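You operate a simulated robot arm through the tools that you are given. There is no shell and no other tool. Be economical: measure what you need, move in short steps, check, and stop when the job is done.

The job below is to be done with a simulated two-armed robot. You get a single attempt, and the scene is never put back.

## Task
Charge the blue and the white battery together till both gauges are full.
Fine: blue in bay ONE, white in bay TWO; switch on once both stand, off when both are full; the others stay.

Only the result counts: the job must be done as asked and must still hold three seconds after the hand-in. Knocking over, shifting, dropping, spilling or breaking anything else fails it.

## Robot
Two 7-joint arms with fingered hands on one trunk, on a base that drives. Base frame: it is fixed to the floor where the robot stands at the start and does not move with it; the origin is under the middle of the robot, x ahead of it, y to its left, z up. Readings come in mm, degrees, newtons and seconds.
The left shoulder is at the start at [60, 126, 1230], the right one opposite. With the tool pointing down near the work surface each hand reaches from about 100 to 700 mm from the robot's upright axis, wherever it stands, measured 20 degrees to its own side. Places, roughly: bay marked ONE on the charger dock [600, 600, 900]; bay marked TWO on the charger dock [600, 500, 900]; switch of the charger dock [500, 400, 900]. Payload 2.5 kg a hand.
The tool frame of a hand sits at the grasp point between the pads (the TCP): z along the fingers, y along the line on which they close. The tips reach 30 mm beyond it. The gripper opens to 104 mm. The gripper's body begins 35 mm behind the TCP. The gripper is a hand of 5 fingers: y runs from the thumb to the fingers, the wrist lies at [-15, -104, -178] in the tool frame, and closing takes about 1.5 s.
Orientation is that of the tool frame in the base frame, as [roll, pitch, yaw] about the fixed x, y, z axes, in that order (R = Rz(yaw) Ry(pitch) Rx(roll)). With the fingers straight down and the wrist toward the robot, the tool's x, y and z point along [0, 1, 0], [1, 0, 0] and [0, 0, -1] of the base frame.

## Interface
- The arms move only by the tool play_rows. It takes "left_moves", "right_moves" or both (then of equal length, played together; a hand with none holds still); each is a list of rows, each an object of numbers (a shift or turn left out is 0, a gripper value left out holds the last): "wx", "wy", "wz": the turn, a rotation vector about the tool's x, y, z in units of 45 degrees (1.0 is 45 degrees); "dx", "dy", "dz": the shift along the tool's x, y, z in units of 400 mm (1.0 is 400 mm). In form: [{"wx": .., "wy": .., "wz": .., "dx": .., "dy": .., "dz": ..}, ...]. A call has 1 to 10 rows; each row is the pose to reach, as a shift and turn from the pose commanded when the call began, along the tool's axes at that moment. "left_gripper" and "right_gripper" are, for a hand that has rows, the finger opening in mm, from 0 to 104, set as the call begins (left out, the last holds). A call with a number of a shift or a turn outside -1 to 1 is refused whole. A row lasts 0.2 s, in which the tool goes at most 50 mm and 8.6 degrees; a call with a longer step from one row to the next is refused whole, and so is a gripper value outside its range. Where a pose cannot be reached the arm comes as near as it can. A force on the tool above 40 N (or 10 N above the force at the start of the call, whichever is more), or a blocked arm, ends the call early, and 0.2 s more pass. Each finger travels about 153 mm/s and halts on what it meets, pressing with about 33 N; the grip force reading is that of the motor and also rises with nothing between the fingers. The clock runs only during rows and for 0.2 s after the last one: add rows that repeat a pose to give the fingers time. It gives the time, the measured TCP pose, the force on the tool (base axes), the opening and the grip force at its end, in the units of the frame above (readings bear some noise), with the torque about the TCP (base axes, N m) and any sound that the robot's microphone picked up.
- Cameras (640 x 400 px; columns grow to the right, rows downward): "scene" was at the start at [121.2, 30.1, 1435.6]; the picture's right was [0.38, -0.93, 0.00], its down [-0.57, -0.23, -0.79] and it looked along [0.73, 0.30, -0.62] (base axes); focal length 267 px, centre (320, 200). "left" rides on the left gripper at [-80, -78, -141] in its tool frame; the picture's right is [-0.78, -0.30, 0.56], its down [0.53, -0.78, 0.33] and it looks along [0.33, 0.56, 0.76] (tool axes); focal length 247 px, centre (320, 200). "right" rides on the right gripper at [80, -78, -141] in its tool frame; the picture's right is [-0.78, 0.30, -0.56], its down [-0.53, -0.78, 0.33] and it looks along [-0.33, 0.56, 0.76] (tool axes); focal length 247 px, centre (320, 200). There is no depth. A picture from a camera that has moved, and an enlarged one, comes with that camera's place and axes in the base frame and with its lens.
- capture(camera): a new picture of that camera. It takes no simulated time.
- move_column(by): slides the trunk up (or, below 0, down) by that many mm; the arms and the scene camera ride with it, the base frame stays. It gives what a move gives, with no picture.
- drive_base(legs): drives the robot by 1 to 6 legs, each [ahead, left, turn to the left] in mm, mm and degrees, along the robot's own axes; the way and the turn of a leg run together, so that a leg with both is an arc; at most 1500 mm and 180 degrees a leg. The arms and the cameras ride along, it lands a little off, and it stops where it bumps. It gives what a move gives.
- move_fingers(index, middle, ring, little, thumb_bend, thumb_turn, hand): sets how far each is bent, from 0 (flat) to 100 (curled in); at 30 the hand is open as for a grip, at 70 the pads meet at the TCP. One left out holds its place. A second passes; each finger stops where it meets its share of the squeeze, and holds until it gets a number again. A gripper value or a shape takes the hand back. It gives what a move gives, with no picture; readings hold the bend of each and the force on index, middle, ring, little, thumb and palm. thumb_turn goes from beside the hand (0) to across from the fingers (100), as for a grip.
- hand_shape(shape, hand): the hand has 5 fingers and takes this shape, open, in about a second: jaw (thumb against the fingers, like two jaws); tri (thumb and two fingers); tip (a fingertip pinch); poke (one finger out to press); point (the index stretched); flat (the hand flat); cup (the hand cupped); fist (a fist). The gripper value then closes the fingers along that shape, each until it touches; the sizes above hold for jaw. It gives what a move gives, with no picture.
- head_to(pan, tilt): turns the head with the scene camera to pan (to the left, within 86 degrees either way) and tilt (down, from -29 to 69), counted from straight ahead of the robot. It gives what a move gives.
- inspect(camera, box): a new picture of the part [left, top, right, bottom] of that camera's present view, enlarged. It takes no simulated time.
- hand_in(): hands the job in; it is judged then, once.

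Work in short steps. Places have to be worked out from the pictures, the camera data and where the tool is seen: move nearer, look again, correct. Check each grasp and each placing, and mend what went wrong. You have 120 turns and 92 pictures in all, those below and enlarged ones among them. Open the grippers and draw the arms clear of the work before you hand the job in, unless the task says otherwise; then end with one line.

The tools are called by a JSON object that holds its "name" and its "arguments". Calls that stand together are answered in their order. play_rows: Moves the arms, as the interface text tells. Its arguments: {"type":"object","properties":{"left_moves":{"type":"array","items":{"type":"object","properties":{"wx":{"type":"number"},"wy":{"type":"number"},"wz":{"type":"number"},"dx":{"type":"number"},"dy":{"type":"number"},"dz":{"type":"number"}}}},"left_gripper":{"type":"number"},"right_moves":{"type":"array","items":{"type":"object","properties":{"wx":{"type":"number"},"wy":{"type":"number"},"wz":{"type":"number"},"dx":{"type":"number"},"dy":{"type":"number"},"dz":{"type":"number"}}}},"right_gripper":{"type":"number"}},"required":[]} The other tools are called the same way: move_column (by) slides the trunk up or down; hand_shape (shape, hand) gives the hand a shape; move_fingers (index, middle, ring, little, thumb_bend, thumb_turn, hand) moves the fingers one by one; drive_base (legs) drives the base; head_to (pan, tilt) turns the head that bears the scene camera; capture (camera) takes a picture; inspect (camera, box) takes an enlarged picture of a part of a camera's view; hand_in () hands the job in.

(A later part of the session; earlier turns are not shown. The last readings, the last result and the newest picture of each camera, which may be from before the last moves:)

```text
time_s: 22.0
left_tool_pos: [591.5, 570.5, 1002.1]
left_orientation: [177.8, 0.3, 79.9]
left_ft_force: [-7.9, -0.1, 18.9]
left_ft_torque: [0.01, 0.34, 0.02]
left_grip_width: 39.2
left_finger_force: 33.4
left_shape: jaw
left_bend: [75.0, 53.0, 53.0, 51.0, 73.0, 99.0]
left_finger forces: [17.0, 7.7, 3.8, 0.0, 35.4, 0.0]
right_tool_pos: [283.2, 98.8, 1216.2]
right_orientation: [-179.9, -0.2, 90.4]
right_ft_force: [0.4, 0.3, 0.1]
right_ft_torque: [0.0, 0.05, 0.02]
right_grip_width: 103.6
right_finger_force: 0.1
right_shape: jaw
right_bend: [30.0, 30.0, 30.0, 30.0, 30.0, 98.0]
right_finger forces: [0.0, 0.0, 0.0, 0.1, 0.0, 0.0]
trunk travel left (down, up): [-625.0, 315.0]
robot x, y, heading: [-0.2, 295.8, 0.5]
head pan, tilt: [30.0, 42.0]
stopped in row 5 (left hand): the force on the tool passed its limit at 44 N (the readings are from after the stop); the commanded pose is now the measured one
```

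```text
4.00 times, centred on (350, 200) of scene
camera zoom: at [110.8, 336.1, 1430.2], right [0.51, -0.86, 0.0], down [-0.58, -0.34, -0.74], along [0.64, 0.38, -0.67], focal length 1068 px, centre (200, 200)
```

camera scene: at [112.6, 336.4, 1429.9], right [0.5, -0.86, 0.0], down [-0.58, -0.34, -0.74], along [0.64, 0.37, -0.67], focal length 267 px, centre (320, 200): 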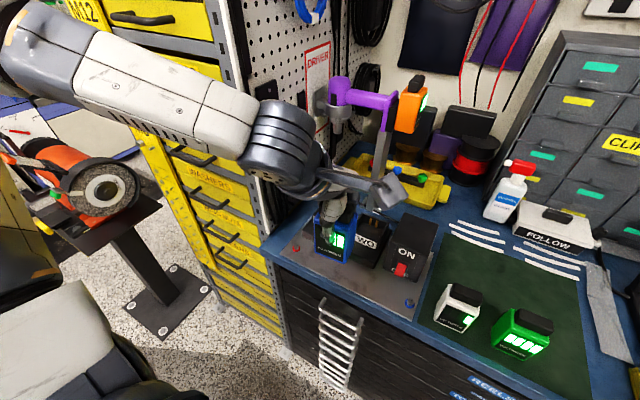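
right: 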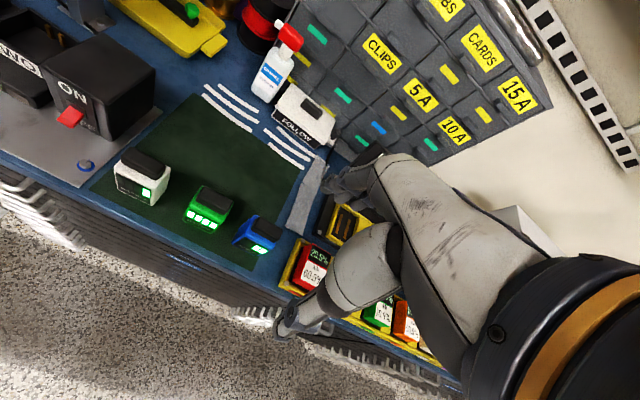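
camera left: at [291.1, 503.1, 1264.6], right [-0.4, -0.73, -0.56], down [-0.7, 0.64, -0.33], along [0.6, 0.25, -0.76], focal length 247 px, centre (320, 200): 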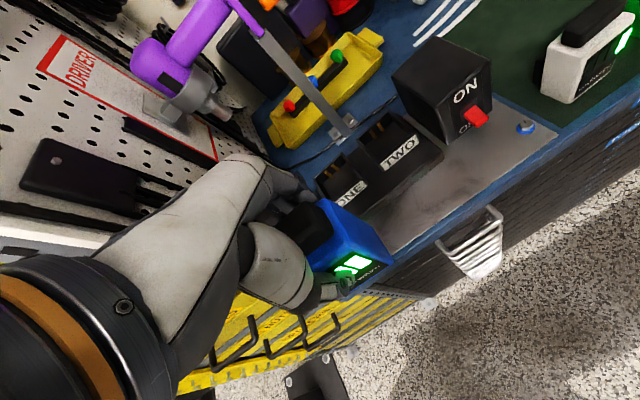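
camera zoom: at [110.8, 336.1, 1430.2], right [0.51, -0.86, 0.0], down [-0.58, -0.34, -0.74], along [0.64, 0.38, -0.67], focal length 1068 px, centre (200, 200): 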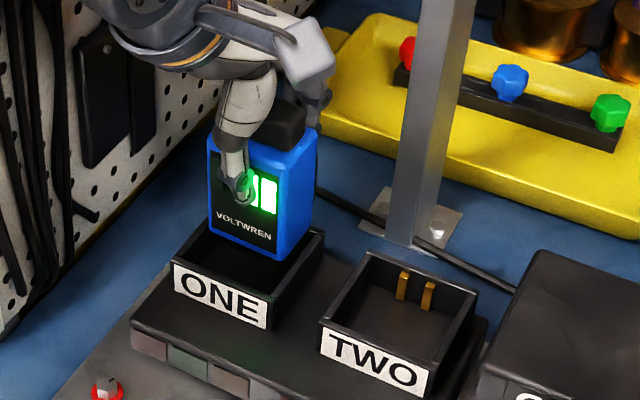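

Something stopped it at bottom z≈923 and pushed the hand to +x: likely the back rim or contact tops. I lift 25 mm, level the hand and look again.

{"name": "play_rows", "arguments": {"left_moves": [{"dz": -0.03}, {"dz": -0.06, "wx": 0.049}, {"dz": -0.06, "wx": 0.049}]}}

{"name": "inspect", "arguments": {"camera": "scene", "box": [320, 140, 390, 240]}}

{"name": "inspect", "arguments": {"camera": "left", "box": [250, 150, 410, 310]}}

{"name": "capture", "arguments": {"camera": "right"}}

```text
time_s: 22.8
left_tool_pos: [588.2, 572.9, 1018.1]
left_orientation: [-179.1, 0.2, 79.9]
left_ft_force: [0.7, 0.2, -4.3]
left_ft_torque: [-0.02, 0.0, 0.04]
left_grip_width: 38.2
left_finger_force: 33.2
left_shape: jaw
left_bend: [74.0, 52.0, 53.0, 51.0, 73.0, 99.0]
left_finger forces: [18.8, 8.5, 4.3, 0.1, 31.4, 0.0]
right_tool_pos: [285.7, 99.5, 1215.5]
right_orientation: [-180.0, 0.0, 90.3]
right_ft_force: [-0.2, -0.3, 0.4]
right_ft_torque: [0.0, -0.01, 0.0]
right_grip_width: 103.6
right_finger_force: 0.1
right_shape: jaw
right_bend: [30.0, 30.0, 30.0, 30.0, 30.0, 98.0]
right_finger forces: [0.1, 0.0, 0.0, 0.0, 0.1, 0.0]
trunk travel left (down, up): [-625.0, 315.0]
robot x, y, heading: [-0.0, 294.9, 0.3]
head pan, tilt: [30.0, 42.0]
```

```text
4.00 times, centred on (355, 190) of scene
camera zoom: at [112.7, 336.9, 1429.8], right [0.5, -0.86, 0.0], down [-0.58, -0.34, -0.74], along [0.64, 0.38, -0.67], focal length 1068 px, centre (180, 240)
```

zoom: 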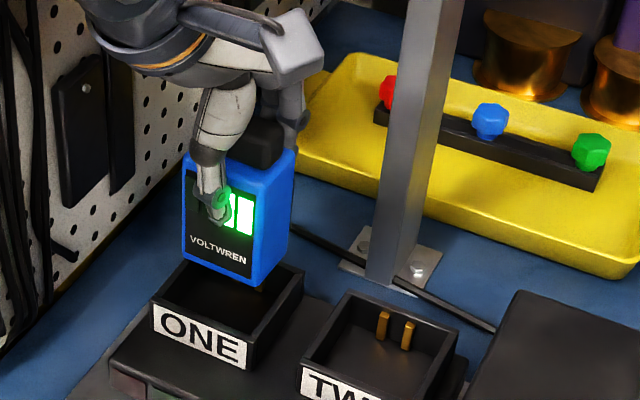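

```text
2.50 times, centred on (330, 230) of left
camera zoom: at [500.4, 507.8, 1160.9], right [-0.44, -0.71, -0.55], down [-0.68, 0.66, -0.32], along [0.59, 0.23, -0.77], focal length 617 px, centre (295, 125)
```

zoom: 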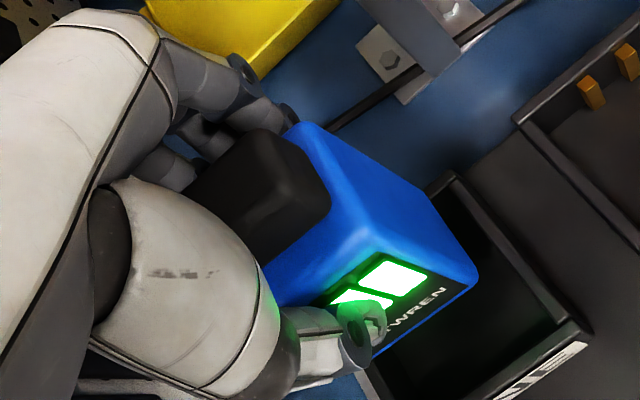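

```text
56 pictures are left
camera right: at [206.6, 179.2, 1357.3], right [0.3, -0.77, 0.56], down [-0.77, -0.54, -0.33], along [0.56, -0.33, -0.76], focal length 247 px, centre (320, 200)
```

right: 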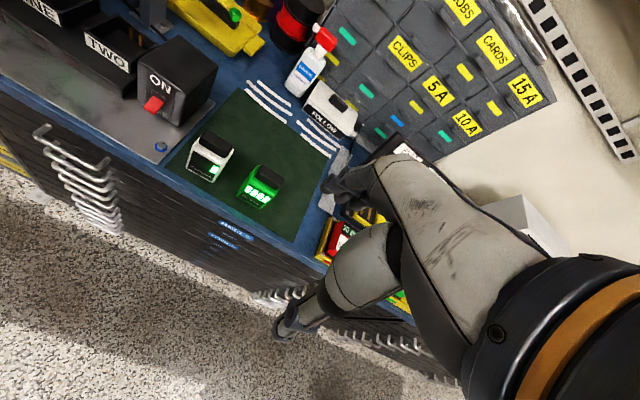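

The back of the battery most likely caught the contact tops. I shift it 10 mm toward the robot, level the hand and lower again in small steps.

{"name": "play_rows", "arguments": {"left_moves": [{"dx": -0.007, "dy": -0.025, "wx": -0.02}, {"dx": -0.007, "dy": -0.025, "wx": -0.02}, {"dx": -0.007, "dy": -0.025, "wx": -0.02, "dz": 0.02}, {"dx": -0.007, "dy": -0.025, "wx": -0.02, "dz": 0.04}, {"dx": -0.007, "dy": -0.025, "wx": -0.02, "dz": 0.055}, {"dx": -0.007, "dy": -0.025, "wx": -0.02, "dz": 0.065}, {"dx": -0.007, "dy": -0.025, "wx": -0.02, "dz": 0.065}]}}

{"name": "inspect", "arguments": {"camera": "scene", "box": [320, 140, 390, 240]}}

```text
time_s: 24.4
left_tool_pos: [577.9, 571.1, 1001.2]
left_orientation: [179.1, 0.1, 80.0]
left_ft_force: [-11.2, 0.7, 27.5]
left_ft_torque: [-0.17, -0.12, -0.01]
left_grip_width: 39.3
left_finger_force: 32.9
left_shape: jaw
left_bend: [75.0, 53.0, 54.0, 51.0, 73.0, 98.0]
left_finger forces: [26.6, 7.0, 3.8, 0.0, 39.0, 0.1]
right_tool_pos: [280.8, 98.1, 1217.1]
right_orientation: [179.8, 0.0, 90.3]
right_ft_force: [0.0, 0.8, -0.4]
right_ft_torque: [-0.02, -0.02, 0.01]
right_grip_width: 103.7
right_finger_force: 0.0
right_shape: jaw
right_bend: [30.0, 30.0, 30.0, 30.0, 30.0, 98.0]
right_finger forces: [0.1, 0.0, 0.0, 0.0, 0.0, 0.1]
trunk travel left (down, up): [-625.0, 315.0]
robot x, y, heading: [-5.4, 296.2, 0.4]
head pan, tilt: [30.0, 42.0]
```

```text
4.00 times, centred on (355, 190) of scene
camera zoom: at [107.5, 335.3, 1430.8], right [0.51, -0.86, 0.0], down [-0.57, -0.34, -0.75], along [0.64, 0.38, -0.67], focal length 1068 px, centre (180, 240)
```

zoom: 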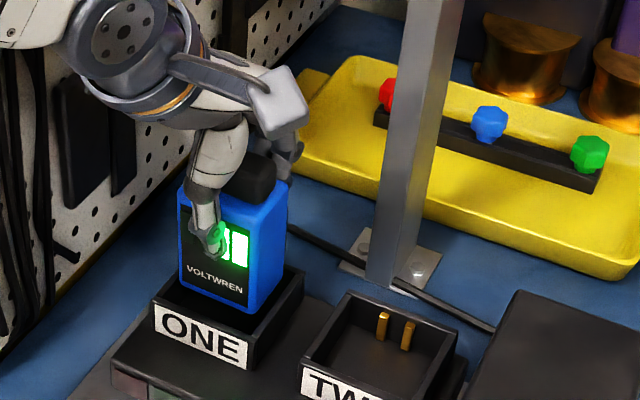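

Battery bottom is at rim height and still touching the contact tops at the back; the contacts stand nearer than I judged. I lift, shift to x≈570 and lower again.

{"name": "play_rows", "arguments": {"left_moves": [{"dz": -0.025}, {"dz": -0.05}, {"dz": -0.05}]}}

{"name": "inspect", "arguments": {"camera": "scene", "box": [325, 165, 385, 235]}}

```text
time_s: 25.2
left_tool_pos: [578.3, 572.8, 1012.7]
left_orientation: [-179.8, 0.1, 79.8]
left_ft_force: [-0.2, 0.1, -4.1]
left_ft_torque: [0.0, 0.0, -0.02]
left_grip_width: 37.8
left_finger_force: 33.3
left_shape: jaw
left_bend: [74.0, 52.0, 53.0, 51.0, 73.0, 98.0]
left_finger forces: [18.7, 8.5, 4.4, 0.1, 31.5, 0.1]
right_tool_pos: [285.4, 100.1, 1215.8]
right_orientation: [180.0, 0.0, 90.2]
right_ft_force: [-0.5, 0.3, 0.4]
right_ft_torque: [-0.03, -0.02, 0.0]
right_grip_width: 103.6
right_finger_force: 0.2
right_shape: jaw
right_bend: [30.0, 30.0, 30.0, 30.0, 30.0, 98.0]
right_finger forces: [0.0, 0.1, 0.0, 0.0, 0.0, 0.1]
trunk travel left (down, up): [-625.0, 315.0]
robot x, y, heading: [-4.0, 295.8, 0.6]
head pan, tilt: [30.0, 42.0]
```

```text
5.71 times, centred on (355, 200) of scene
camera zoom: at [112.8, 336.8, 1429.7], right [0.5, -0.86, 0.0], down [-0.58, -0.34, -0.74], along [0.64, 0.38, -0.67], focal length 1525 px, centre (120, 200)
```

zoom: 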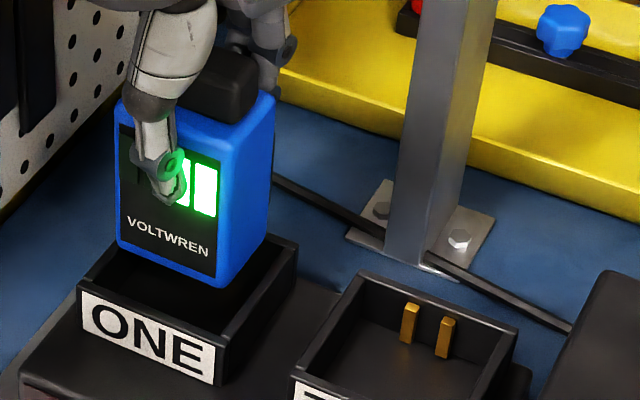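

Measured footprint: 57×44 mm, now yawed ≈−3° and tipped ≈4° with its foot forward, centre ≈(584,571). I correct yaw, tilt and shift −4.5 mm, then check.

{"name": "play_rows", "arguments": {"left_moves": [{"dy": -0.006, "wx": 0.04, "wz": -0.035}, {"dy": -0.0115, "wx": 0.08, "wz": -0.067}, {"dy": -0.0115, "wx": 0.08, "wz": -0.067}]}}

{"name": "inspect", "arguments": {"camera": "scene", "box": [325, 165, 385, 235]}}

```text
time_s: 26.0
left_tool_pos: [574.9, 571.4, 1014.2]
left_orientation: [-176.5, 0.2, 82.9]
left_ft_force: [-0.4, 0.1, -3.8]
left_ft_torque: [0.02, -0.02, -0.01]
left_grip_width: 37.9
left_finger_force: 33.3
left_shape: jaw
left_bend: [74.0, 52.0, 53.0, 51.0, 73.0, 98.0]
left_finger forces: [18.7, 8.4, 4.4, 0.0, 31.3, 0.1]
right_tool_pos: [284.0, 100.1, 1216.7]
right_orientation: [180.0, 0.0, 90.3]
right_ft_force: [-1.0, 0.2, -0.4]
right_ft_torque: [0.01, 0.03, -0.04]
right_grip_width: 103.8
right_finger_force: 0.1
right_shape: jaw
right_bend: [30.0, 30.0, 30.0, 30.0, 30.0, 98.0]
right_finger forces: [0.0, 0.0, 0.0, 0.1, 0.2, 0.1]
trunk travel left (down, up): [-625.0, 315.0]
robot x, y, heading: [-1.7, 296.2, 0.4]
head pan, tilt: [30.0, 42.0]
```

```text
5.71 times, centred on (355, 200) of scene
camera zoom: at [112.5, 336.8, 1429.9], right [0.5, -0.86, 0.0], down [-0.58, -0.34, -0.74], along [0.64, 0.38, -0.67], focal length 1525 px, centre (120, 200)
```

zoom: 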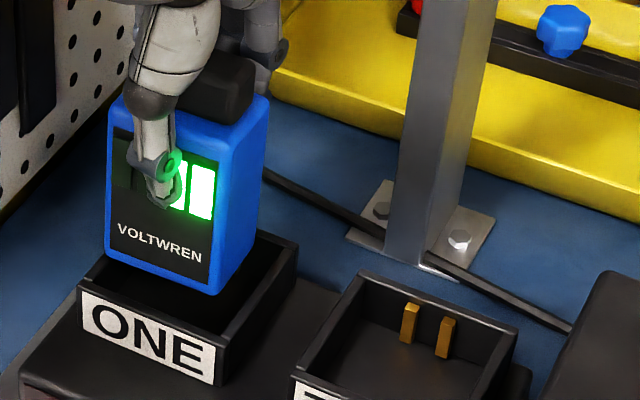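

Centre now ≈(576,573) and upright. I trim yaw +2° and lower straight in.

{"name": "play_rows", "arguments": {"left_moves": [{"dx": -0.002, "wz": -0.04}, {"dx": -0.002, "wz": -0.04, "dz": 0.025, "dy": 0.0015}, {"dx": -0.002, "wz": -0.04, "dz": 0.045, "dy": 0.0025}, {"dx": -0.002, "wz": -0.04, "dz": 0.065, "dy": 0.0035}, {"dx": -0.002, "wz": -0.04, "dz": 0.08, "dy": 0.0045}, {"dx": -0.002, "wz": -0.04, "dz": 0.08, "dy": 0.0045}]}}

{"name": "inspect", "arguments": {"camera": "scene", "box": [325, 165, 385, 235]}}

```text
time_s: 27.4
left_tool_pos: [574.3, 570.8, 982.4]
left_orientation: [-176.4, 0.2, 84.7]
left_ft_force: [-4.4, -0.1, -2.9]
left_ft_torque: [-0.02, 0.2, -0.1]
left_grip_width: 37.9
left_finger_force: 33.0
left_shape: jaw
left_bend: [74.0, 52.0, 53.0, 51.0, 73.0, 98.0]
left_finger forces: [17.0, 7.9, 4.4, 0.0, 33.3, 0.0]
right_tool_pos: [284.2, 100.1, 1216.7]
right_orientation: [-180.0, 0.0, 90.2]
right_ft_force: [0.2, 0.3, 0.4]
right_ft_torque: [0.02, 0.01, 0.0]
right_grip_width: 103.7
right_finger_force: 0.1
right_shape: jaw
right_bend: [30.0, 30.0, 30.0, 30.0, 30.0, 98.0]
right_finger forces: [0.1, 0.1, 0.0, 0.0, 0.0, 0.0]
trunk travel left (down, up): [-625.0, 315.0]
robot x, y, heading: [-6.1, 295.3, 0.5]
head pan, tilt: [30.0, 42.0]
```

```text
5.71 times, centred on (355, 200) of scene
camera zoom: at [111.8, 336.6, 1430.0], right [0.5, -0.86, 0.0], down [-0.58, -0.34, -0.74], along [0.64, 0.38, -0.67], focal length 1525 px, centre (120, 200)
```

zoom: 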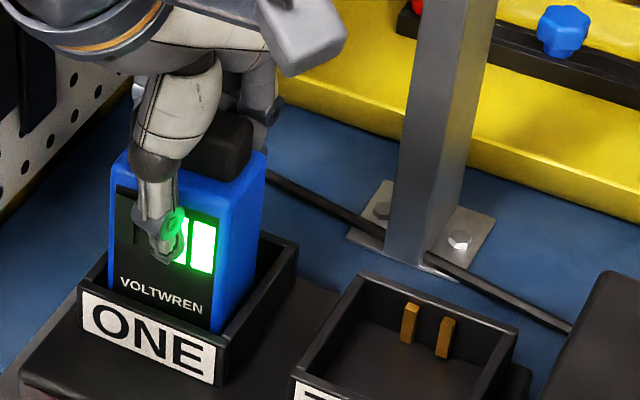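

It is inside the bay, brushing the contacts lightly. I go down to the floor in small steps.

{"name": "play_rows", "arguments": {"left_moves": [{"dz": 0.01, "dy": 0.0005}, {"dz": 0.02, "dy": 0.001}, {"dz": 0.02, "dy": 0.001}]}}

```text
time_s: 28.2
left_tool_pos: [572.1, 571.2, 976.8]
left_orientation: [-176.7, 0.2, 84.7]
left_ft_force: [-7.6, -1.3, 5.6]
left_ft_torque: [0.0, 0.24, -0.08]
left_grip_width: 38.1
left_finger_force: 33.3
left_shape: jaw
left_bend: [74.0, 52.0, 53.0, 51.0, 73.0, 98.0]
left_finger forces: [16.3, 7.3, 4.0, 0.0, 35.3, 0.1]
right_tool_pos: [282.4, 98.5, 1216.6]
right_orientation: [179.9, 0.1, 90.3]
right_ft_force: [0.4, -0.2, 0.1]
right_ft_torque: [-0.02, -0.02, 0.01]
right_grip_width: 103.6
right_finger_force: 0.1
right_shape: jaw
right_bend: [30.0, 30.0, 30.0, 30.0, 30.0, 98.0]
right_finger forces: [0.1, 0.0, 0.0, 0.0, 0.1, 0.0]
trunk travel left (down, up): [-625.0, 315.0]
robot x, y, heading: [1.4, 296.5, 0.2]
head pan, tilt: [30.0, 42.0]
```

Contact pressure rises against the prongs; I ease back 2 mm and continue down.

{"name": "play_rows", "arguments": {"left_moves": [{"dy": -0.005}, {"dy": -0.005, "dz": 0.01}, {"dy": -0.005, "dz": 0.02}, {"dy": -0.005, "dz": 0.025}, {"dy": -0.005, "dz": 0.025}]}}

{"name": "inspect", "arguments": {"camera": "scene", "box": [325, 165, 385, 235]}}

```text
time_s: 29.4
left_tool_pos: [572.2, 569.7, 974.9]
left_orientation: [-177.7, 0.1, 84.7]
left_ft_force: [-6.5, 2.5, 38.6]
left_ft_torque: [-0.18, -0.41, 0.04]
left_grip_width: 39.8
left_finger_force: 32.7
left_shape: jaw
left_bend: [75.0, 54.0, 55.0, 51.0, 72.0, 98.0]
left_finger forces: [41.1, 6.8, 4.0, 0.1, 39.1, 0.0]
right_tool_pos: [280.3, 98.3, 1218.0]
right_orientation: [179.7, -0.2, 90.3]
right_ft_force: [0.4, -0.1, 1.0]
right_ft_torque: [-0.02, 0.02, -0.02]
right_grip_width: 103.6
right_finger_force: 0.0
right_shape: jaw
right_bend: [30.0, 30.0, 30.0, 30.0, 30.0, 98.0]
right_finger forces: [0.0, 0.0, 0.0, 0.1, 0.0, 0.1]
trunk travel left (down, up): [-625.0, 315.0]
robot x, y, heading: [0.9, 294.6, 0.3]
head pan, tilt: [30.0, 42.0]
```

```text
5.71 times, centred on (355, 200) of scene
camera zoom: at [106.8, 334.9, 1430.8], right [0.5, -0.86, 0.0], down [-0.57, -0.34, -0.75], along [0.64, 0.38, -0.67], focal length 1525 px, centre (120, 200)
```

zoom: 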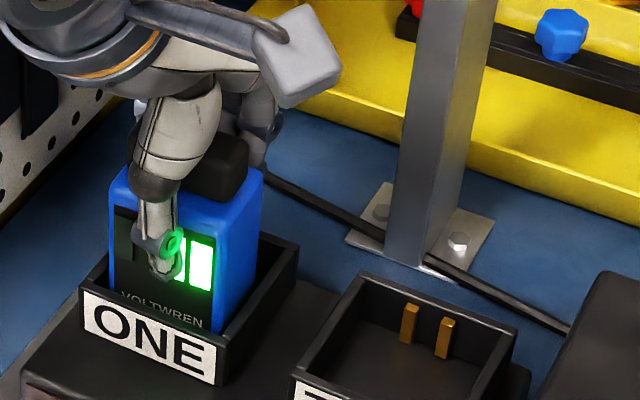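

38 N upward at bottom z≈896: it stands on the bay floor. I relieve the pressure 2 mm and open the hand.

{"name": "play_rows", "arguments": {"left_moves": [{"dz": -0.006}, {"dz": -0.006}]}}

{"name": "play_rows", "arguments": {"left_moves": [{}, {}, {}, {}, {}], "left_gripper": 80}}

{"name": "inspect", "arguments": {"camera": "scene", "box": [325, 165, 385, 235]}}

```text
time_s: 30.0
left_tool_pos: [572.5, 570.5, 974.8]
left_orientation: [-177.4, 0.0, 84.6]
left_ft_force: [-3.2, 2.3, 32.0]
left_ft_torque: [-0.21, -0.54, 0.02]
left_grip_width: 39.8
left_finger_force: 32.9
left_shape: jaw
left_bend: [75.0, 53.0, 55.0, 51.0, 72.0, 98.0]
left_finger forces: [37.8, 7.7, 4.7, 0.0, 37.3, 0.0]
right_tool_pos: [280.4, 98.4, 1216.9]
right_orientation: [179.8, -0.1, 90.3]
right_ft_force: [0.1, 0.2, -0.2]
right_ft_torque: [0.0, 0.0, -0.02]
right_grip_width: 103.9
right_finger_force: 0.0
right_shape: jaw
right_bend: [30.0, 30.0, 30.0, 30.0, 30.0, 98.0]
right_finger forces: [0.0, 0.0, 0.0, 0.1, 0.0, 0.0]
trunk travel left (down, up): [-625.0, 315.0]
robot x, y, heading: [0.3, 296.8, 0.4]
head pan, tilt: [30.0, 42.0]
```

```text
time_s: 31.2
left_tool_pos: [572.2, 569.0, 973.2]
left_orientation: [-177.4, 0.0, 84.6]
left_ft_force: [-5.9, 2.5, 33.1]
left_ft_torque: [-0.31, -0.56, -0.07]
left_grip_width: 70.5
left_finger_force: 0.1
left_shape: jaw
left_bend: [75.0, 35.0, 32.0, 34.0, 53.0, 99.0]
left_finger forces: [35.7, 0.1, 0.0, 0.1, 0.0, 0.0]
right_tool_pos: [280.5, 98.2, 1216.8]
right_orientation: [179.8, -0.2, 90.3]
right_ft_force: [-0.6, -0.4, 0.4]
right_ft_torque: [0.02, 0.02, -0.01]
right_grip_width: 103.4
right_finger_force: 0.0
right_shape: jaw
right_bend: [30.0, 30.0, 30.0, 30.0, 30.0, 98.0]
right_finger forces: [0.0, 0.0, 0.0, 0.0, 0.0, 0.0]
trunk travel left (down, up): [-625.0, 315.0]
robot x, y, heading: [-3.6, 297.9, 0.3]
head pan, tilt: [30.0, 42.0]
```

```text
5.71 times, centred on (355, 200) of scene
camera zoom: at [107.6, 335.1, 1430.5], right [0.5, -0.86, 0.0], down [-0.57, -0.34, -0.75], along [0.64, 0.38, -0.67], focal length 1525 px, centre (120, 200)
```

zoom: 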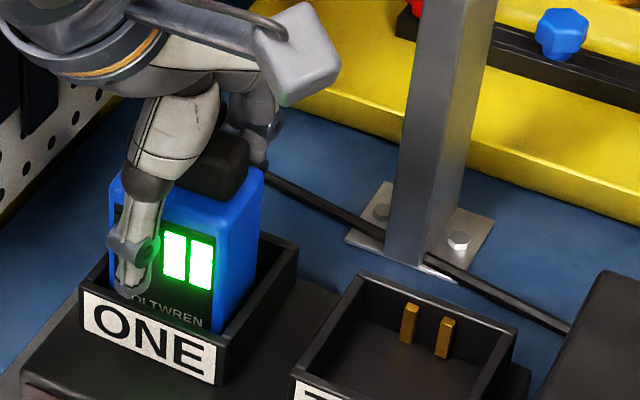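

The index stays bent at 75 with 36 N: it is hooked past the battery's edge and pressing on the rim. I lift a few mm so that it can open.

{"name": "play_rows", "arguments": {"left_moves": [{"dz": -0.01}, {"dz": -0.02}, {"dz": -0.02}, {"dz": -0.02}], "left_gripper": 90}}

{"name": "inspect", "arguments": {"camera": "scene", "box": [325, 165, 385, 235]}}

{"name": "inspect", "arguments": {"camera": "left", "box": [230, 110, 470, 310]}}

```text
time_s: 32.2
left_tool_pos: [571.7, 573.5, 971.1]
left_orientation: [-176.0, 0.1, 84.7]
left_ft_force: [0.8, -0.8, 0.4]
left_ft_torque: [-0.01, 0.01, 0.0]
left_grip_width: 89.7
left_finger_force: 0.1
left_shape: jaw
left_bend: [28.0, 33.0, 31.0, 32.0, 42.0, 98.0]
left_finger forces: [0.1, 0.1, 0.1, 0.1, 0.0, 0.0]
right_tool_pos: [285.8, 100.4, 1215.9]
right_orientation: [-179.9, 0.1, 90.3]
right_ft_force: [-0.2, 0.2, 0.4]
right_ft_torque: [-0.01, 0.01, 0.01]
right_grip_width: 103.9
right_finger_force: 0.0
right_shape: jaw
right_bend: [30.0, 30.0, 30.0, 30.0, 30.0, 98.0]
right_finger forces: [0.0, 0.0, 0.0, 0.0, 0.0, 0.1]
trunk travel left (down, up): [-625.0, 315.0]
robot x, y, heading: [-3.1, 296.4, 0.5]
head pan, tilt: [30.0, 42.0]
```

```text
5.71 times, centred on (355, 200) of scene
camera zoom: at [114.2, 337.2, 1429.1], right [0.5, -0.86, 0.0], down [-0.58, -0.34, -0.74], along [0.64, 0.37, -0.67], focal length 1525 px, centre (120, 200)
```

zoom: 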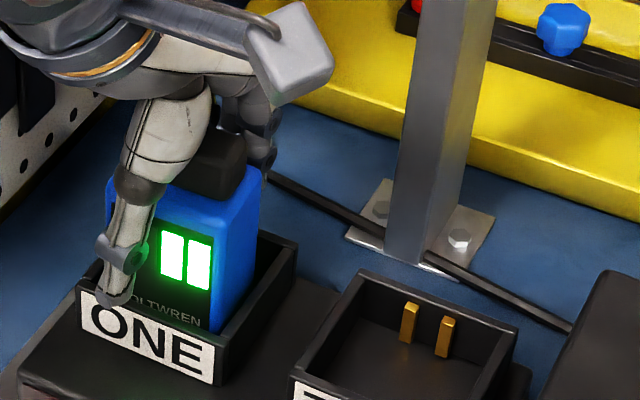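

```text
2.00 times, centred on (350, 210) of left
camera zoom: at [497.2, 500.4, 1114.9], right [-0.41, -0.74, -0.53], down [-0.75, 0.61, -0.28], along [0.53, 0.29, -0.8], focal length 494 px, centre (260, 180)
```

zoom: 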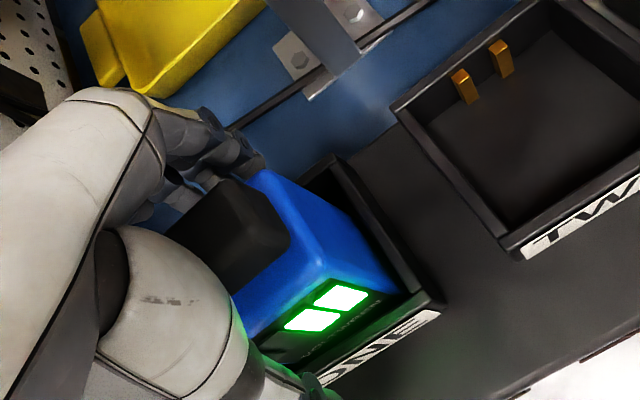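

The hand is free of the battery. I withdraw straight up and view bay ONE.

{"name": "play_rows", "arguments": {"left_moves": [{"dz": -0.05, "dy": -0.003}, {"dz": -0.12, "dy": -0.007}, {"dz": -0.2, "dy": -0.012}, {"dz": -0.3, "dy": -0.018}, {"dz": -0.38, "dy": -0.023}, {"dz": -0.38, "dy": -0.1}, {"dz": -0.38, "dy": -0.2}, {"dz": -0.38, "dy": -0.3, "wx": -0.09}, {"dz": -0.38, "dy": -0.4, "wx": -0.09, "wz": -0.12}, {"dz": -0.38, "dy": -0.4, "wx": -0.09, "wz": -0.12}], "left_gripper": 104}}

{"name": "inspect", "arguments": {"camera": "scene", "box": [310, 165, 410, 255]}}

{"name": "capture", "arguments": {"camera": "left"}}

```text
time_s: 34.4
left_tool_pos: [420.0, 585.3, 1137.0]
left_orientation: [179.4, 0.0, 90.1]
left_ft_force: [-0.2, -0.5, -0.3]
left_ft_torque: [0.01, -0.01, -0.01]
left_grip_width: 104.0
left_finger_force: 0.1
left_shape: jaw
left_bend: [30.0, 30.0, 30.0, 30.0, 30.0, 98.0]
left_finger forces: [0.0, 0.1, 0.1, 0.0, 0.1, 0.0]
right_tool_pos: [286.0, 99.8, 1216.8]
right_orientation: [-180.0, -0.1, 90.3]
right_ft_force: [-0.1, -0.3, -0.9]
right_ft_torque: [0.01, -0.01, -0.02]
right_grip_width: 103.9
right_finger_force: 0.1
right_shape: jaw
right_bend: [30.0, 30.0, 30.0, 30.0, 30.0, 98.0]
right_finger forces: [0.1, 0.0, 0.0, 0.1, 0.0, 0.0]
trunk travel left (down, up): [-625.0, 315.0]
robot x, y, heading: [-3.4, 301.0, 0.1]
head pan, tilt: [30.0, 42.0]
```

```text
4.44 times, centred on (360, 210) of scene
camera zoom: at [112.3, 336.5, 1429.9], right [0.5, -0.86, 0.0], down [-0.58, -0.34, -0.74], along [0.64, 0.38, -0.67], focal length 1186 px, centre (142, 156)
```

zoom: 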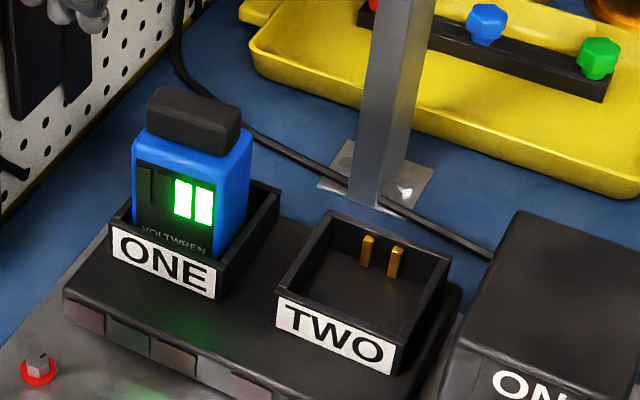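

```text
46 pictures are left
camera left: at [341.2, 505.5, 1276.6], right [-0.29, -0.78, -0.56], down [-0.77, 0.53, -0.34], along [0.56, 0.34, -0.76], focal length 247 px, centre (320, 200)
```

left: 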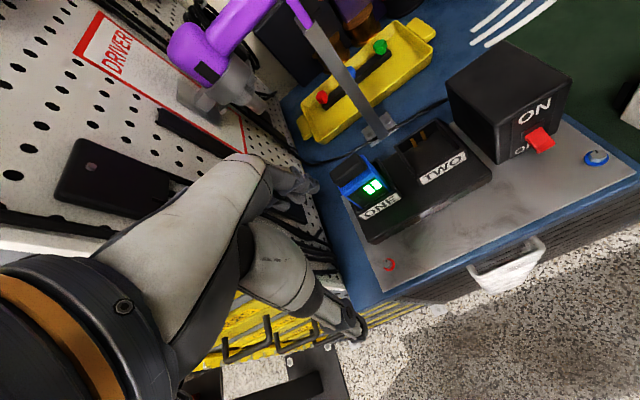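

Blue stands upright in bay ONE. The trouble was the index hooking around the −y side; for the white I'll pinch with thumb, middle and ring only. I drive right 235 mm to face the white one.

{"name": "drive_base", "arguments": {"legs": [[0, -235, 0]]}}

{"name": "inspect", "arguments": {"camera": "scene", "box": [280, 180, 400, 300]}}

```text
time_s: 36.1
left_tool_pos: [421.8, 342.2, 1138.8]
left_orientation: [179.4, -0.1, 89.9]
left_ft_force: [-0.1, -0.1, -0.4]
left_ft_torque: [0.0, -0.01, 0.02]
left_grip_width: 103.9
left_finger_force: 0.0
left_shape: jaw
left_bend: [30.0, 30.0, 30.0, 30.0, 30.0, 98.0]
left_finger forces: [0.1, 0.1, 0.0, 0.0, 0.1, 0.0]
right_tool_pos: [284.7, -143.1, 1216.4]
right_orientation: [-180.0, -0.1, 90.2]
right_ft_force: [1.0, 0.6, -0.7]
right_ft_torque: [0.01, 0.01, 0.0]
right_grip_width: 103.6
right_finger_force: 0.2
right_shape: jaw
right_bend: [30.0, 30.0, 30.0, 30.0, 30.0, 98.0]
right_finger forces: [0.0, 0.0, 0.0, 0.0, 0.0, 0.0]
trunk travel left (down, up): [-625.0, 315.0]
robot x, y, heading: [-0.4, 57.8, 0.3]
head pan, tilt: [30.0, 42.0]
```

```text
3.33 times, centred on (340, 240) of scene
camera zoom: at [113.1, 93.7, 1430.0], right [0.5, -0.86, 0.0], down [-0.58, -0.34, -0.74], along [0.64, 0.37, -0.67], focal length 890 px, centre (253, 67)
```

zoom: 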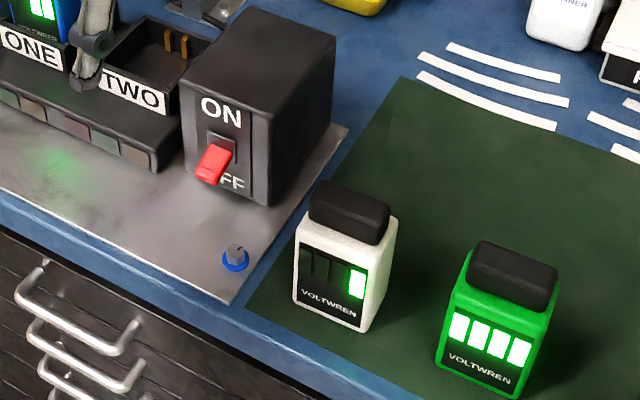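

White: front face x≈453, y 198–254, so centre ≈(475,226), square to the axes. I move above it and lower to TCP z≈1005.

{"name": "play_rows", "arguments": {"left_moves": [{"dx": -0.1, "dy": 0.045, "wx": 0.013}, {"dx": -0.2, "dy": 0.09, "wx": 0.013}, {"dx": -0.29, "dy": 0.133, "wx": 0.013}, {"dx": -0.29, "dy": 0.133, "wx": 0.013, "dz": 0.1}, {"dx": -0.29, "dy": 0.133, "wx": 0.013, "dz": 0.2}, {"dx": -0.29, "dy": 0.133, "wx": 0.013, "dz": 0.3}, {"dx": -0.29, "dy": 0.133, "wx": 0.013, "dz": 0.335}, {"dx": -0.29, "dy": 0.133, "wx": 0.013, "dz": 0.335}]}}

{"name": "inspect", "arguments": {"camera": "scene", "box": [280, 180, 400, 300]}}

{"name": "capture", "arguments": {"camera": "left"}}

```text
time_s: 38.0
left_tool_pos: [475.2, 224.8, 1002.7]
left_orientation: [179.9, 0.0, 89.9]
left_ft_force: [0.2, 0.6, 0.7]
left_ft_torque: [0.0, -0.01, 0.02]
left_grip_width: 103.6
left_finger_force: 0.1
left_shape: jaw
left_bend: [30.0, 30.0, 30.0, 30.0, 30.0, 98.0]
left_finger forces: [0.1, 0.0, 0.0, 0.0, 0.0, 0.0]
right_tool_pos: [285.0, -143.4, 1216.4]
right_orientation: [180.0, -0.1, 90.2]
right_ft_force: [0.6, 0.0, -0.2]
right_ft_torque: [-0.02, 0.0, 0.04]
right_grip_width: 103.8
right_finger_force: 0.1
right_shape: jaw
right_bend: [30.0, 30.0, 30.0, 30.0, 30.0, 98.0]
right_finger forces: [0.0, 0.0, 0.0, 0.1, 0.0, 0.0]
trunk travel left (down, up): [-625.0, 315.0]
robot x, y, heading: [-1.6, 57.5, -0.0]
head pan, tilt: [30.0, 42.0]
```

```text
3.33 times, centred on (340, 240) of scene
camera zoom: at [113.1, 94.4, 1430.0], right [0.5, -0.86, 0.0], down [-0.58, -0.34, -0.74], along [0.64, 0.37, -0.67], focal length 890 px, centre (253, 67)
```

zoom: 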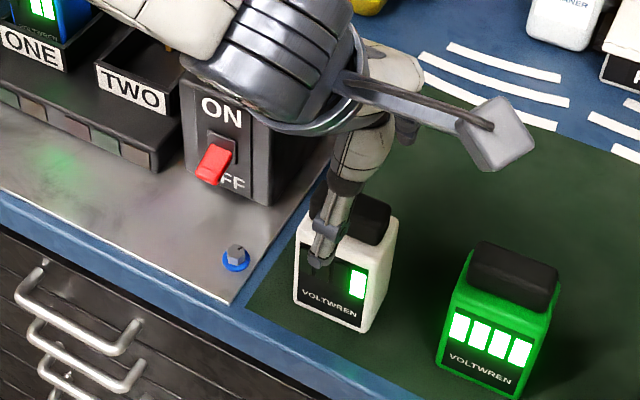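

```text
43 pictures are left
camera left: at [396.9, 145.2, 1142.9], right [-0.3, -0.78, -0.56], down [-0.78, 0.54, -0.33], along [0.56, 0.33, -0.76], focal length 247 px, centre (320, 200)
```

left: 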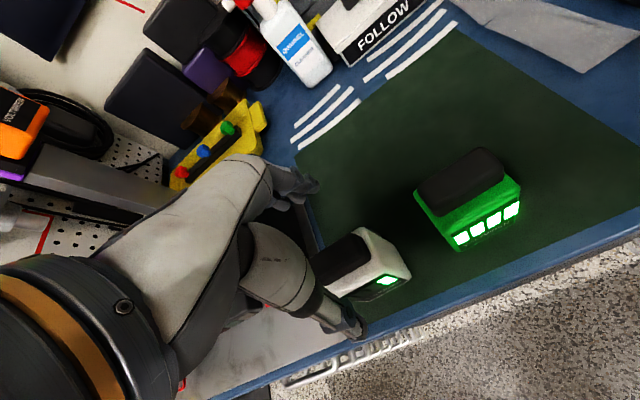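

The hand straddles the white battery. I lower to z≈943, then pinch with thumb, middle and ring.

{"name": "play_rows", "arguments": {"left_moves": [{"dz": 0.05}, {"dz": 0.1}, {"dz": 0.15}, {"dz": 0.15}]}}

{"name": "move_fingers", "arguments": {"hand": "left", "index": 20, "little": 30, "middle": 75, "ring": 75, "thumb_bend": 75, "thumb_turn": 98}}

{"name": "inspect", "arguments": {"camera": "scene", "box": [280, 180, 400, 300]}}

```text
time_s: 39.0
left_tool_pos: [476.7, 225.8, 944.4]
left_orientation: [180.0, 0.0, 89.8]
left_ft_force: [0.6, 1.1, -0.6]
left_ft_torque: [-0.02, 0.01, 0.01]
left_grip_width: 103.9
left_finger_force: 0.1
left_shape: jaw
left_bend: [30.0, 30.0, 30.0, 30.0, 30.0, 98.0]
left_finger forces: [0.0, 0.1, 0.0, 0.0, 0.1, 0.0]
right_tool_pos: [285.6, -143.0, 1217.6]
right_orientation: [180.0, 0.0, 90.1]
right_ft_force: [0.4, -0.5, 0.4]
right_ft_torque: [0.03, 0.02, -0.05]
right_grip_width: 103.6
right_finger_force: 0.0
right_shape: jaw
right_bend: [30.0, 30.0, 30.0, 30.0, 30.0, 98.0]
right_finger forces: [0.1, 0.0, 0.0, 0.0, 0.1, 0.0]
trunk travel left (down, up): [-625.0, 315.0]
robot x, y, heading: [0.1, 50.2, 0.4]
head pan, tilt: [30.0, 42.0]
```

```text
time_s: 40.0
left_tool_pos: [476.1, 224.6, 945.5]
left_orientation: [179.8, -0.1, 89.7]
left_ft_force: [4.3, -1.4, 3.7]
left_ft_torque: [0.1, -0.48, -0.12]
left_grip_width: 89.6
left_finger_force: 20.6
left_shape: fingers
left_bend: [20.0, 54.0, 62.0, 30.0, 56.0, 97.0]
left_finger forces: [0.1, 14.7, 10.1, 0.0, 16.8, 0.0]
right_tool_pos: [285.2, -144.1, 1216.6]
right_orientation: [180.0, 0.0, 90.2]
right_ft_force: [-0.8, -0.4, -0.5]
right_ft_torque: [-0.02, 0.01, 0.02]
right_grip_width: 103.9
right_finger_force: 0.0
right_shape: jaw
right_bend: [30.0, 30.0, 30.0, 30.0, 30.0, 98.0]
right_finger forces: [0.0, 0.0, 0.0, 0.0, 0.0, 0.0]
trunk travel left (down, up): [-625.0, 315.0]
robot x, y, heading: [0.1, 55.3, -0.1]
head pan, tilt: [30.0, 42.0]
```

```text
3.33 times, centred on (340, 240) of scene
camera zoom: at [113.0, 94.0, 1430.0], right [0.5, -0.86, 0.0], down [-0.58, -0.34, -0.74], along [0.64, 0.37, -0.67], focal length 890 px, centre (253, 67)
```

zoom: 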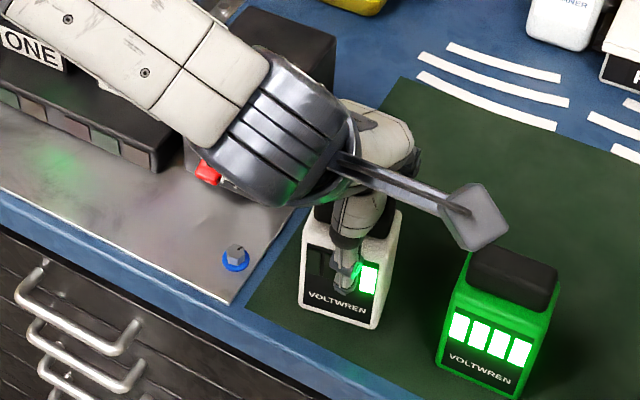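

The pinch turned the battery +8°: the thumb sits toward the −y side of the finger row. I open, shift the hand +11 mm in y and match the yaw so that index, middle and ring all land on the back face.

{"name": "move_fingers", "arguments": {"hand": "left", "index": 30, "little": 30, "middle": 30, "ring": 30, "thumb_bend": 30, "thumb_turn": 98}}

{"name": "play_rows", "arguments": {"left_moves": [{"dx": 0.015, "wz": -0.09}, {"dx": 0.03, "dy": -0.002, "wz": -0.178}, {"dx": 0.03, "dy": -0.002, "wz": -0.178}]}}

{"name": "inspect", "arguments": {"camera": "scene", "box": [320, 210, 400, 290]}}

```text
time_s: 41.0
left_tool_pos: [475.9, 224.4, 943.7]
left_orientation: [179.9, -0.1, 89.9]
left_ft_force: [-0.4, -0.2, -0.1]
left_ft_torque: [-0.02, -0.02, 0.0]
left_grip_width: 103.2
left_finger_force: 0.0
left_shape: fingers
left_bend: [30.0, 30.0, 30.0, 30.0, 30.0, 96.0]
left_finger forces: [0.0, 0.1, 0.1, 0.0, 0.0, 0.0]
right_tool_pos: [284.5, -143.2, 1217.0]
right_orientation: [-180.0, -0.1, 90.2]
right_ft_force: [0.2, 0.1, -0.8]
right_ft_torque: [0.02, 0.0, -0.01]
right_grip_width: 103.6
right_finger_force: 0.0
right_shape: jaw
right_bend: [30.0, 30.0, 30.0, 30.0, 30.0, 98.0]
right_finger forces: [0.0, 0.0, 0.1, 0.0, 0.1, 0.0]
trunk travel left (down, up): [-625.0, 315.0]
robot x, y, heading: [3.7, 55.6, 0.1]
head pan, tilt: [30.0, 42.0]
```

```text
time_s: 41.8
left_tool_pos: [475.1, 238.0, 945.9]
left_orientation: [180.0, 0.0, 97.9]
left_ft_force: [0.0, 0.1, 0.1]
left_ft_torque: [-0.04, -0.01, -0.04]
left_grip_width: 103.1
left_finger_force: 0.1
left_shape: fingers
left_bend: [30.0, 30.0, 30.0, 30.0, 30.0, 96.0]
left_finger forces: [0.1, 0.1, 0.0, 0.0, 0.0, 0.1]
right_tool_pos: [284.4, -143.8, 1216.8]
right_orientation: [180.0, 0.0, 90.2]
right_ft_force: [-0.4, 1.3, 0.1]
right_ft_torque: [-0.01, -0.03, 0.02]
right_grip_width: 103.6
right_finger_force: 0.1
right_shape: jaw
right_bend: [30.0, 30.0, 30.0, 30.0, 30.0, 98.0]
right_finger forces: [0.0, 0.1, 0.0, 0.1, 0.1, 0.0]
trunk travel left (down, up): [-625.0, 315.0]
robot x, y, heading: [0.9, 57.3, 0.3]
head pan, tilt: [30.0, 42.0]
```

```text
5.00 times, centred on (360, 250) of scene
camera zoom: at [113.2, 94.3, 1430.0], right [0.5, -0.86, 0.0], down [-0.58, -0.34, -0.74], along [0.64, 0.37, -0.67], focal length 1335 px, centre (120, -50)
```

zoom: 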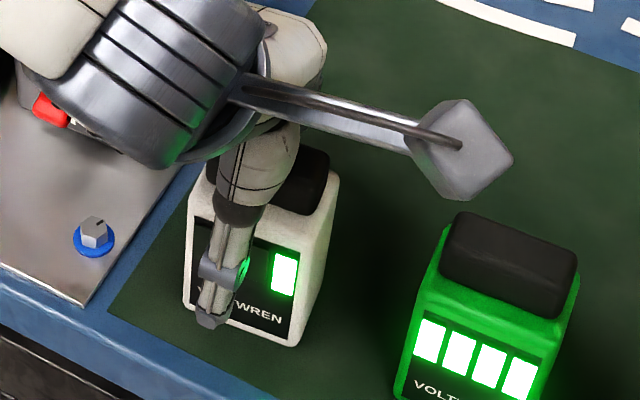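

Now I close thumb, index, middle and ring together.

{"name": "move_fingers", "arguments": {"hand": "left", "index": 75, "middle": 75, "ring": 75, "little": 30, "thumb_bend": 75, "thumb_turn": 98}}

{"name": "inspect", "arguments": {"camera": "scene", "box": [320, 210, 400, 290]}}

```text
time_s: 42.8
left_tool_pos: [476.0, 236.9, 947.6]
left_orientation: [179.8, 0.0, 97.9]
left_ft_force: [4.3, 0.1, 5.3]
left_ft_torque: [0.13, -0.59, -0.02]
left_grip_width: 39.3
left_finger_force: 22.4
left_shape: fingers
left_bend: [59.0, 53.0, 74.0, 30.0, 55.0, 98.0]
left_finger forces: [10.7, 13.2, 3.7, 0.0, 17.9, 0.0]
right_tool_pos: [284.8, -144.0, 1216.1]
right_orientation: [-180.0, -0.1, 90.1]
right_ft_force: [0.8, 0.0, 0.3]
right_ft_torque: [0.03, -0.04, 0.01]
right_grip_width: 103.7
right_finger_force: 0.1
right_shape: jaw
right_bend: [30.0, 30.0, 30.0, 30.0, 30.0, 98.0]
right_finger forces: [0.0, 0.1, 0.0, 0.0, 0.0, 0.0]
trunk travel left (down, up): [-625.0, 315.0]
robot x, y, heading: [-1.9, 54.3, 0.0]
head pan, tilt: [30.0, 42.0]
```

```text
5.00 times, centred on (360, 250) of scene
camera zoom: at [112.9, 94.2, 1430.1], right [0.5, -0.86, 0.0], down [-0.58, -0.34, -0.74], along [0.64, 0.37, -0.67], focal length 1335 px, centre (120, -50)
```

zoom: 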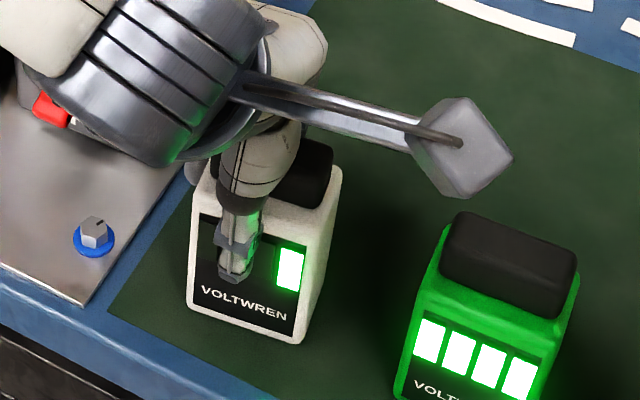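

Index and middle grip squarely; the ring slipped past the edge. I open just the ring.

{"name": "move_fingers", "arguments": {"hand": "left", "ring": 30}}

{"name": "play_rows", "arguments": {"left_moves": [{"dz": -0.03}, {"dz": -0.06}, {"dz": -0.06}]}}

{"name": "inspect", "arguments": {"camera": "scene", "box": [320, 190, 400, 290]}}

```text
time_s: 43.8
left_tool_pos: [475.5, 236.8, 944.8]
left_orientation: [179.8, 0.0, 97.8]
left_ft_force: [4.6, -0.1, 10.7]
left_ft_torque: [0.29, -0.79, -0.01]
left_grip_width: 39.2
left_finger_force: 21.6
left_shape: fingers
left_bend: [58.0, 53.0, 30.0, 30.0, 55.0, 98.0]
left_finger forces: [11.1, 16.0, 0.0, 0.0, 16.9, 0.0]
right_tool_pos: [284.1, -141.8, 1217.5]
right_orientation: [179.9, 0.0, 90.0]
right_ft_force: [0.5, 0.1, -1.1]
right_ft_torque: [0.0, -0.01, -0.01]
right_grip_width: 103.7
right_finger_force: 0.0
right_shape: jaw
right_bend: [30.0, 30.0, 30.0, 30.0, 30.0, 98.0]
right_finger forces: [0.0, 0.0, 0.0, 0.1, 0.2, 0.1]
trunk travel left (down, up): [-625.0, 315.0]
robot x, y, heading: [-0.4, 54.1, 0.1]
head pan, tilt: [30.0, 42.0]
```

```text
time_s: 44.5
left_tool_pos: [473.4, 238.1, 968.8]
left_orientation: [-179.9, -0.1, 98.0]
left_ft_force: [-0.1, -0.7, -4.2]
left_ft_torque: [-0.01, 0.04, 0.02]
left_grip_width: 39.3
left_finger_force: 17.3
left_shape: fingers
left_bend: [58.0, 54.0, 30.0, 30.0, 55.0, 98.0]
left_finger forces: [9.9, 7.5, 0.0, 0.0, 17.3, 0.0]
right_tool_pos: [284.8, -142.8, 1216.2]
right_orientation: [-180.0, 0.0, 90.0]
right_ft_force: [-0.5, 0.2, 0.2]
right_ft_torque: [-0.01, -0.02, 0.01]
right_grip_width: 103.7
right_finger_force: 0.2
right_shape: jaw
right_bend: [30.0, 30.0, 30.0, 30.0, 30.0, 98.0]
right_finger forces: [0.0, 0.1, 0.0, 0.0, 0.0, 0.1]
trunk travel left (down, up): [-625.0, 315.0]
robot x, y, heading: [-0.0, 51.6, -0.0]
head pan, tilt: [30.0, 42.0]
```

```text
4.00 times, centred on (360, 240) of scene
camera zoom: at [113.5, 94.5, 1429.9], right [0.5, -0.86, 0.0], down [-0.58, -0.34, -0.74], along [0.64, 0.37, -0.67], focal length 1068 px, centre (160, 40)
```

zoom: 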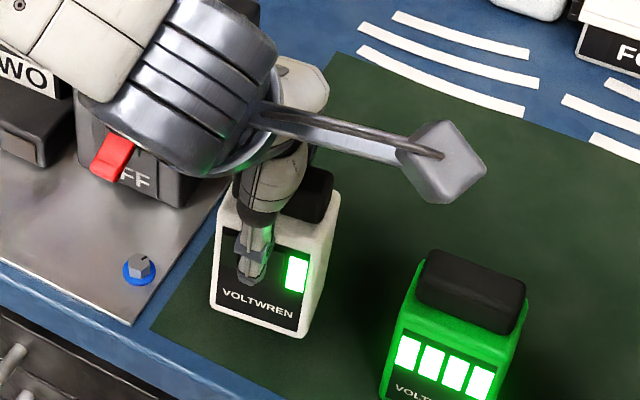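

White is lifted and held (17 N). I raise it, draw back, and drive left 240 mm to the dock.

{"name": "play_rows", "arguments": {"left_moves": [{"dz": -0.1}, {"dz": -0.2}, {"dz": -0.3}, {"dz": -0.36, "dx": 0.011, "dy": -0.08}, {"dz": -0.38, "dx": 0.022, "dy": -0.16}, {"dz": -0.38, "dx": 0.033, "dy": -0.235}, {"dz": -0.38, "dx": 0.033, "dy": -0.235}]}}

{"name": "drive_base", "arguments": {"legs": [[0, 240, 0]]}}

{"name": "capture", "arguments": {"camera": "scene"}}

```text
time_s: 46.1
left_tool_pos: [380.5, 239.4, 1120.7]
left_orientation: [180.0, 0.0, 97.9]
left_ft_force: [-0.9, 0.0, -4.2]
left_ft_torque: [0.03, 0.01, 0.02]
left_grip_width: 39.0
left_finger_force: 14.4
left_shape: fingers
left_bend: [58.0, 58.0, 30.0, 30.0, 56.0, 99.0]
left_finger forces: [10.7, 4.4, 0.0, 0.0, 14.9, 0.1]
right_tool_pos: [285.3, -143.2, 1216.7]
right_orientation: [180.0, 0.0, 90.0]
right_ft_force: [0.7, 0.0, 0.4]
right_ft_torque: [0.01, 0.0, -0.01]
right_grip_width: 103.7
right_finger_force: 0.0
right_shape: jaw
right_bend: [30.0, 30.0, 30.0, 30.0, 30.0, 98.0]
right_finger forces: [0.0, 0.0, 0.1, 0.0, 0.0, 0.0]
trunk travel left (down, up): [-625.0, 315.0]
robot x, y, heading: [1.3, 52.6, -0.0]
head pan, tilt: [30.0, 42.0]
```

```text
time_s: 47.9
left_tool_pos: [378.9, 481.9, 1119.8]
left_orientation: [179.9, 0.1, 98.1]
left_ft_force: [0.0, -0.8, -4.6]
left_ft_torque: [0.03, 0.03, 0.01]
left_grip_width: 39.2
left_finger_force: 15.0
left_shape: fingers
left_bend: [58.0, 58.0, 30.0, 30.0, 56.0, 99.0]
left_finger forces: [10.7, 4.4, 0.0, 0.0, 14.8, 0.0]
right_tool_pos: [284.4, 100.0, 1215.5]
right_orientation: [179.9, 0.0, 90.5]
right_ft_force: [0.2, 0.4, 0.0]
right_ft_torque: [0.0, -0.02, 0.01]
right_grip_width: 103.5
right_finger_force: 0.0
right_shape: jaw
right_bend: [30.0, 30.0, 30.0, 30.0, 30.0, 98.0]
right_finger forces: [0.0, 0.0, 0.1, 0.0, 0.0, 0.0]
trunk travel left (down, up): [-625.0, 315.0]
robot x, y, heading: [-2.4, 293.8, 0.4]
head pan, tilt: [30.0, 42.0]
```

```text
38 pictures are left
camera scene: at [112.2, 336.2, 1429.9], right [0.51, -0.86, 0.0], down [-0.58, -0.34, -0.74], along [0.64, 0.38, -0.67], focal length 267 px, centre (320, 200)
```

scene: 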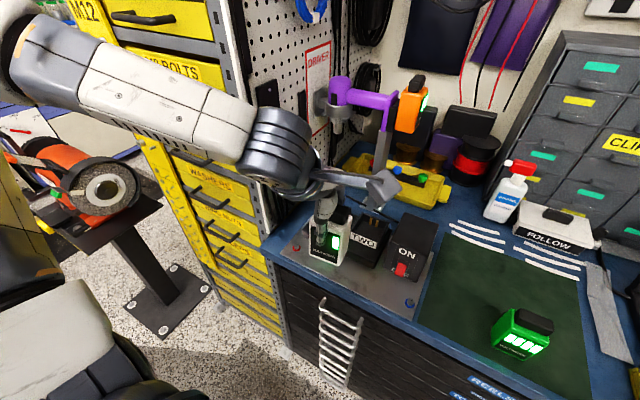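

Grip holds at 15 N. I zoom in for the white's yaw and tilt.

{"name": "inspect", "arguments": {"camera": "scene", "box": [290, 190, 370, 280]}}

{"name": "inspect", "arguments": {"camera": "left", "box": [250, 150, 450, 330]}}

```text
4.44 times, centred on (330, 235) of scene
camera zoom: at [112.2, 336.2, 1429.9], right [0.51, -0.86, 0.0], down [-0.58, -0.34, -0.74], along [0.64, 0.38, -0.67], focal length 1186 px, centre (276, 44)
```

zoom: 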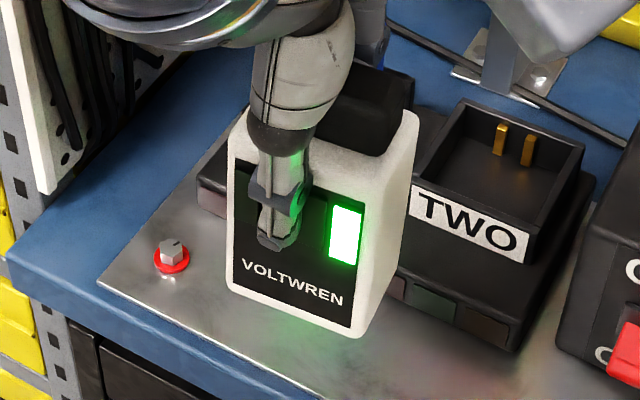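

```text
2.22 times, centred on (350, 240) of left
camera zoom: at [313.9, 392.0, 1259.9], right [-0.18, -0.81, -0.56], down [-0.84, 0.42, -0.33], along [0.5, 0.41, -0.76], focal length 549 px, centre (253, 111)
```

zoom: 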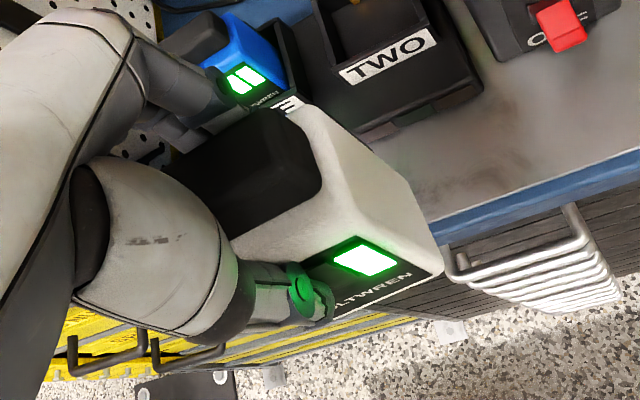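

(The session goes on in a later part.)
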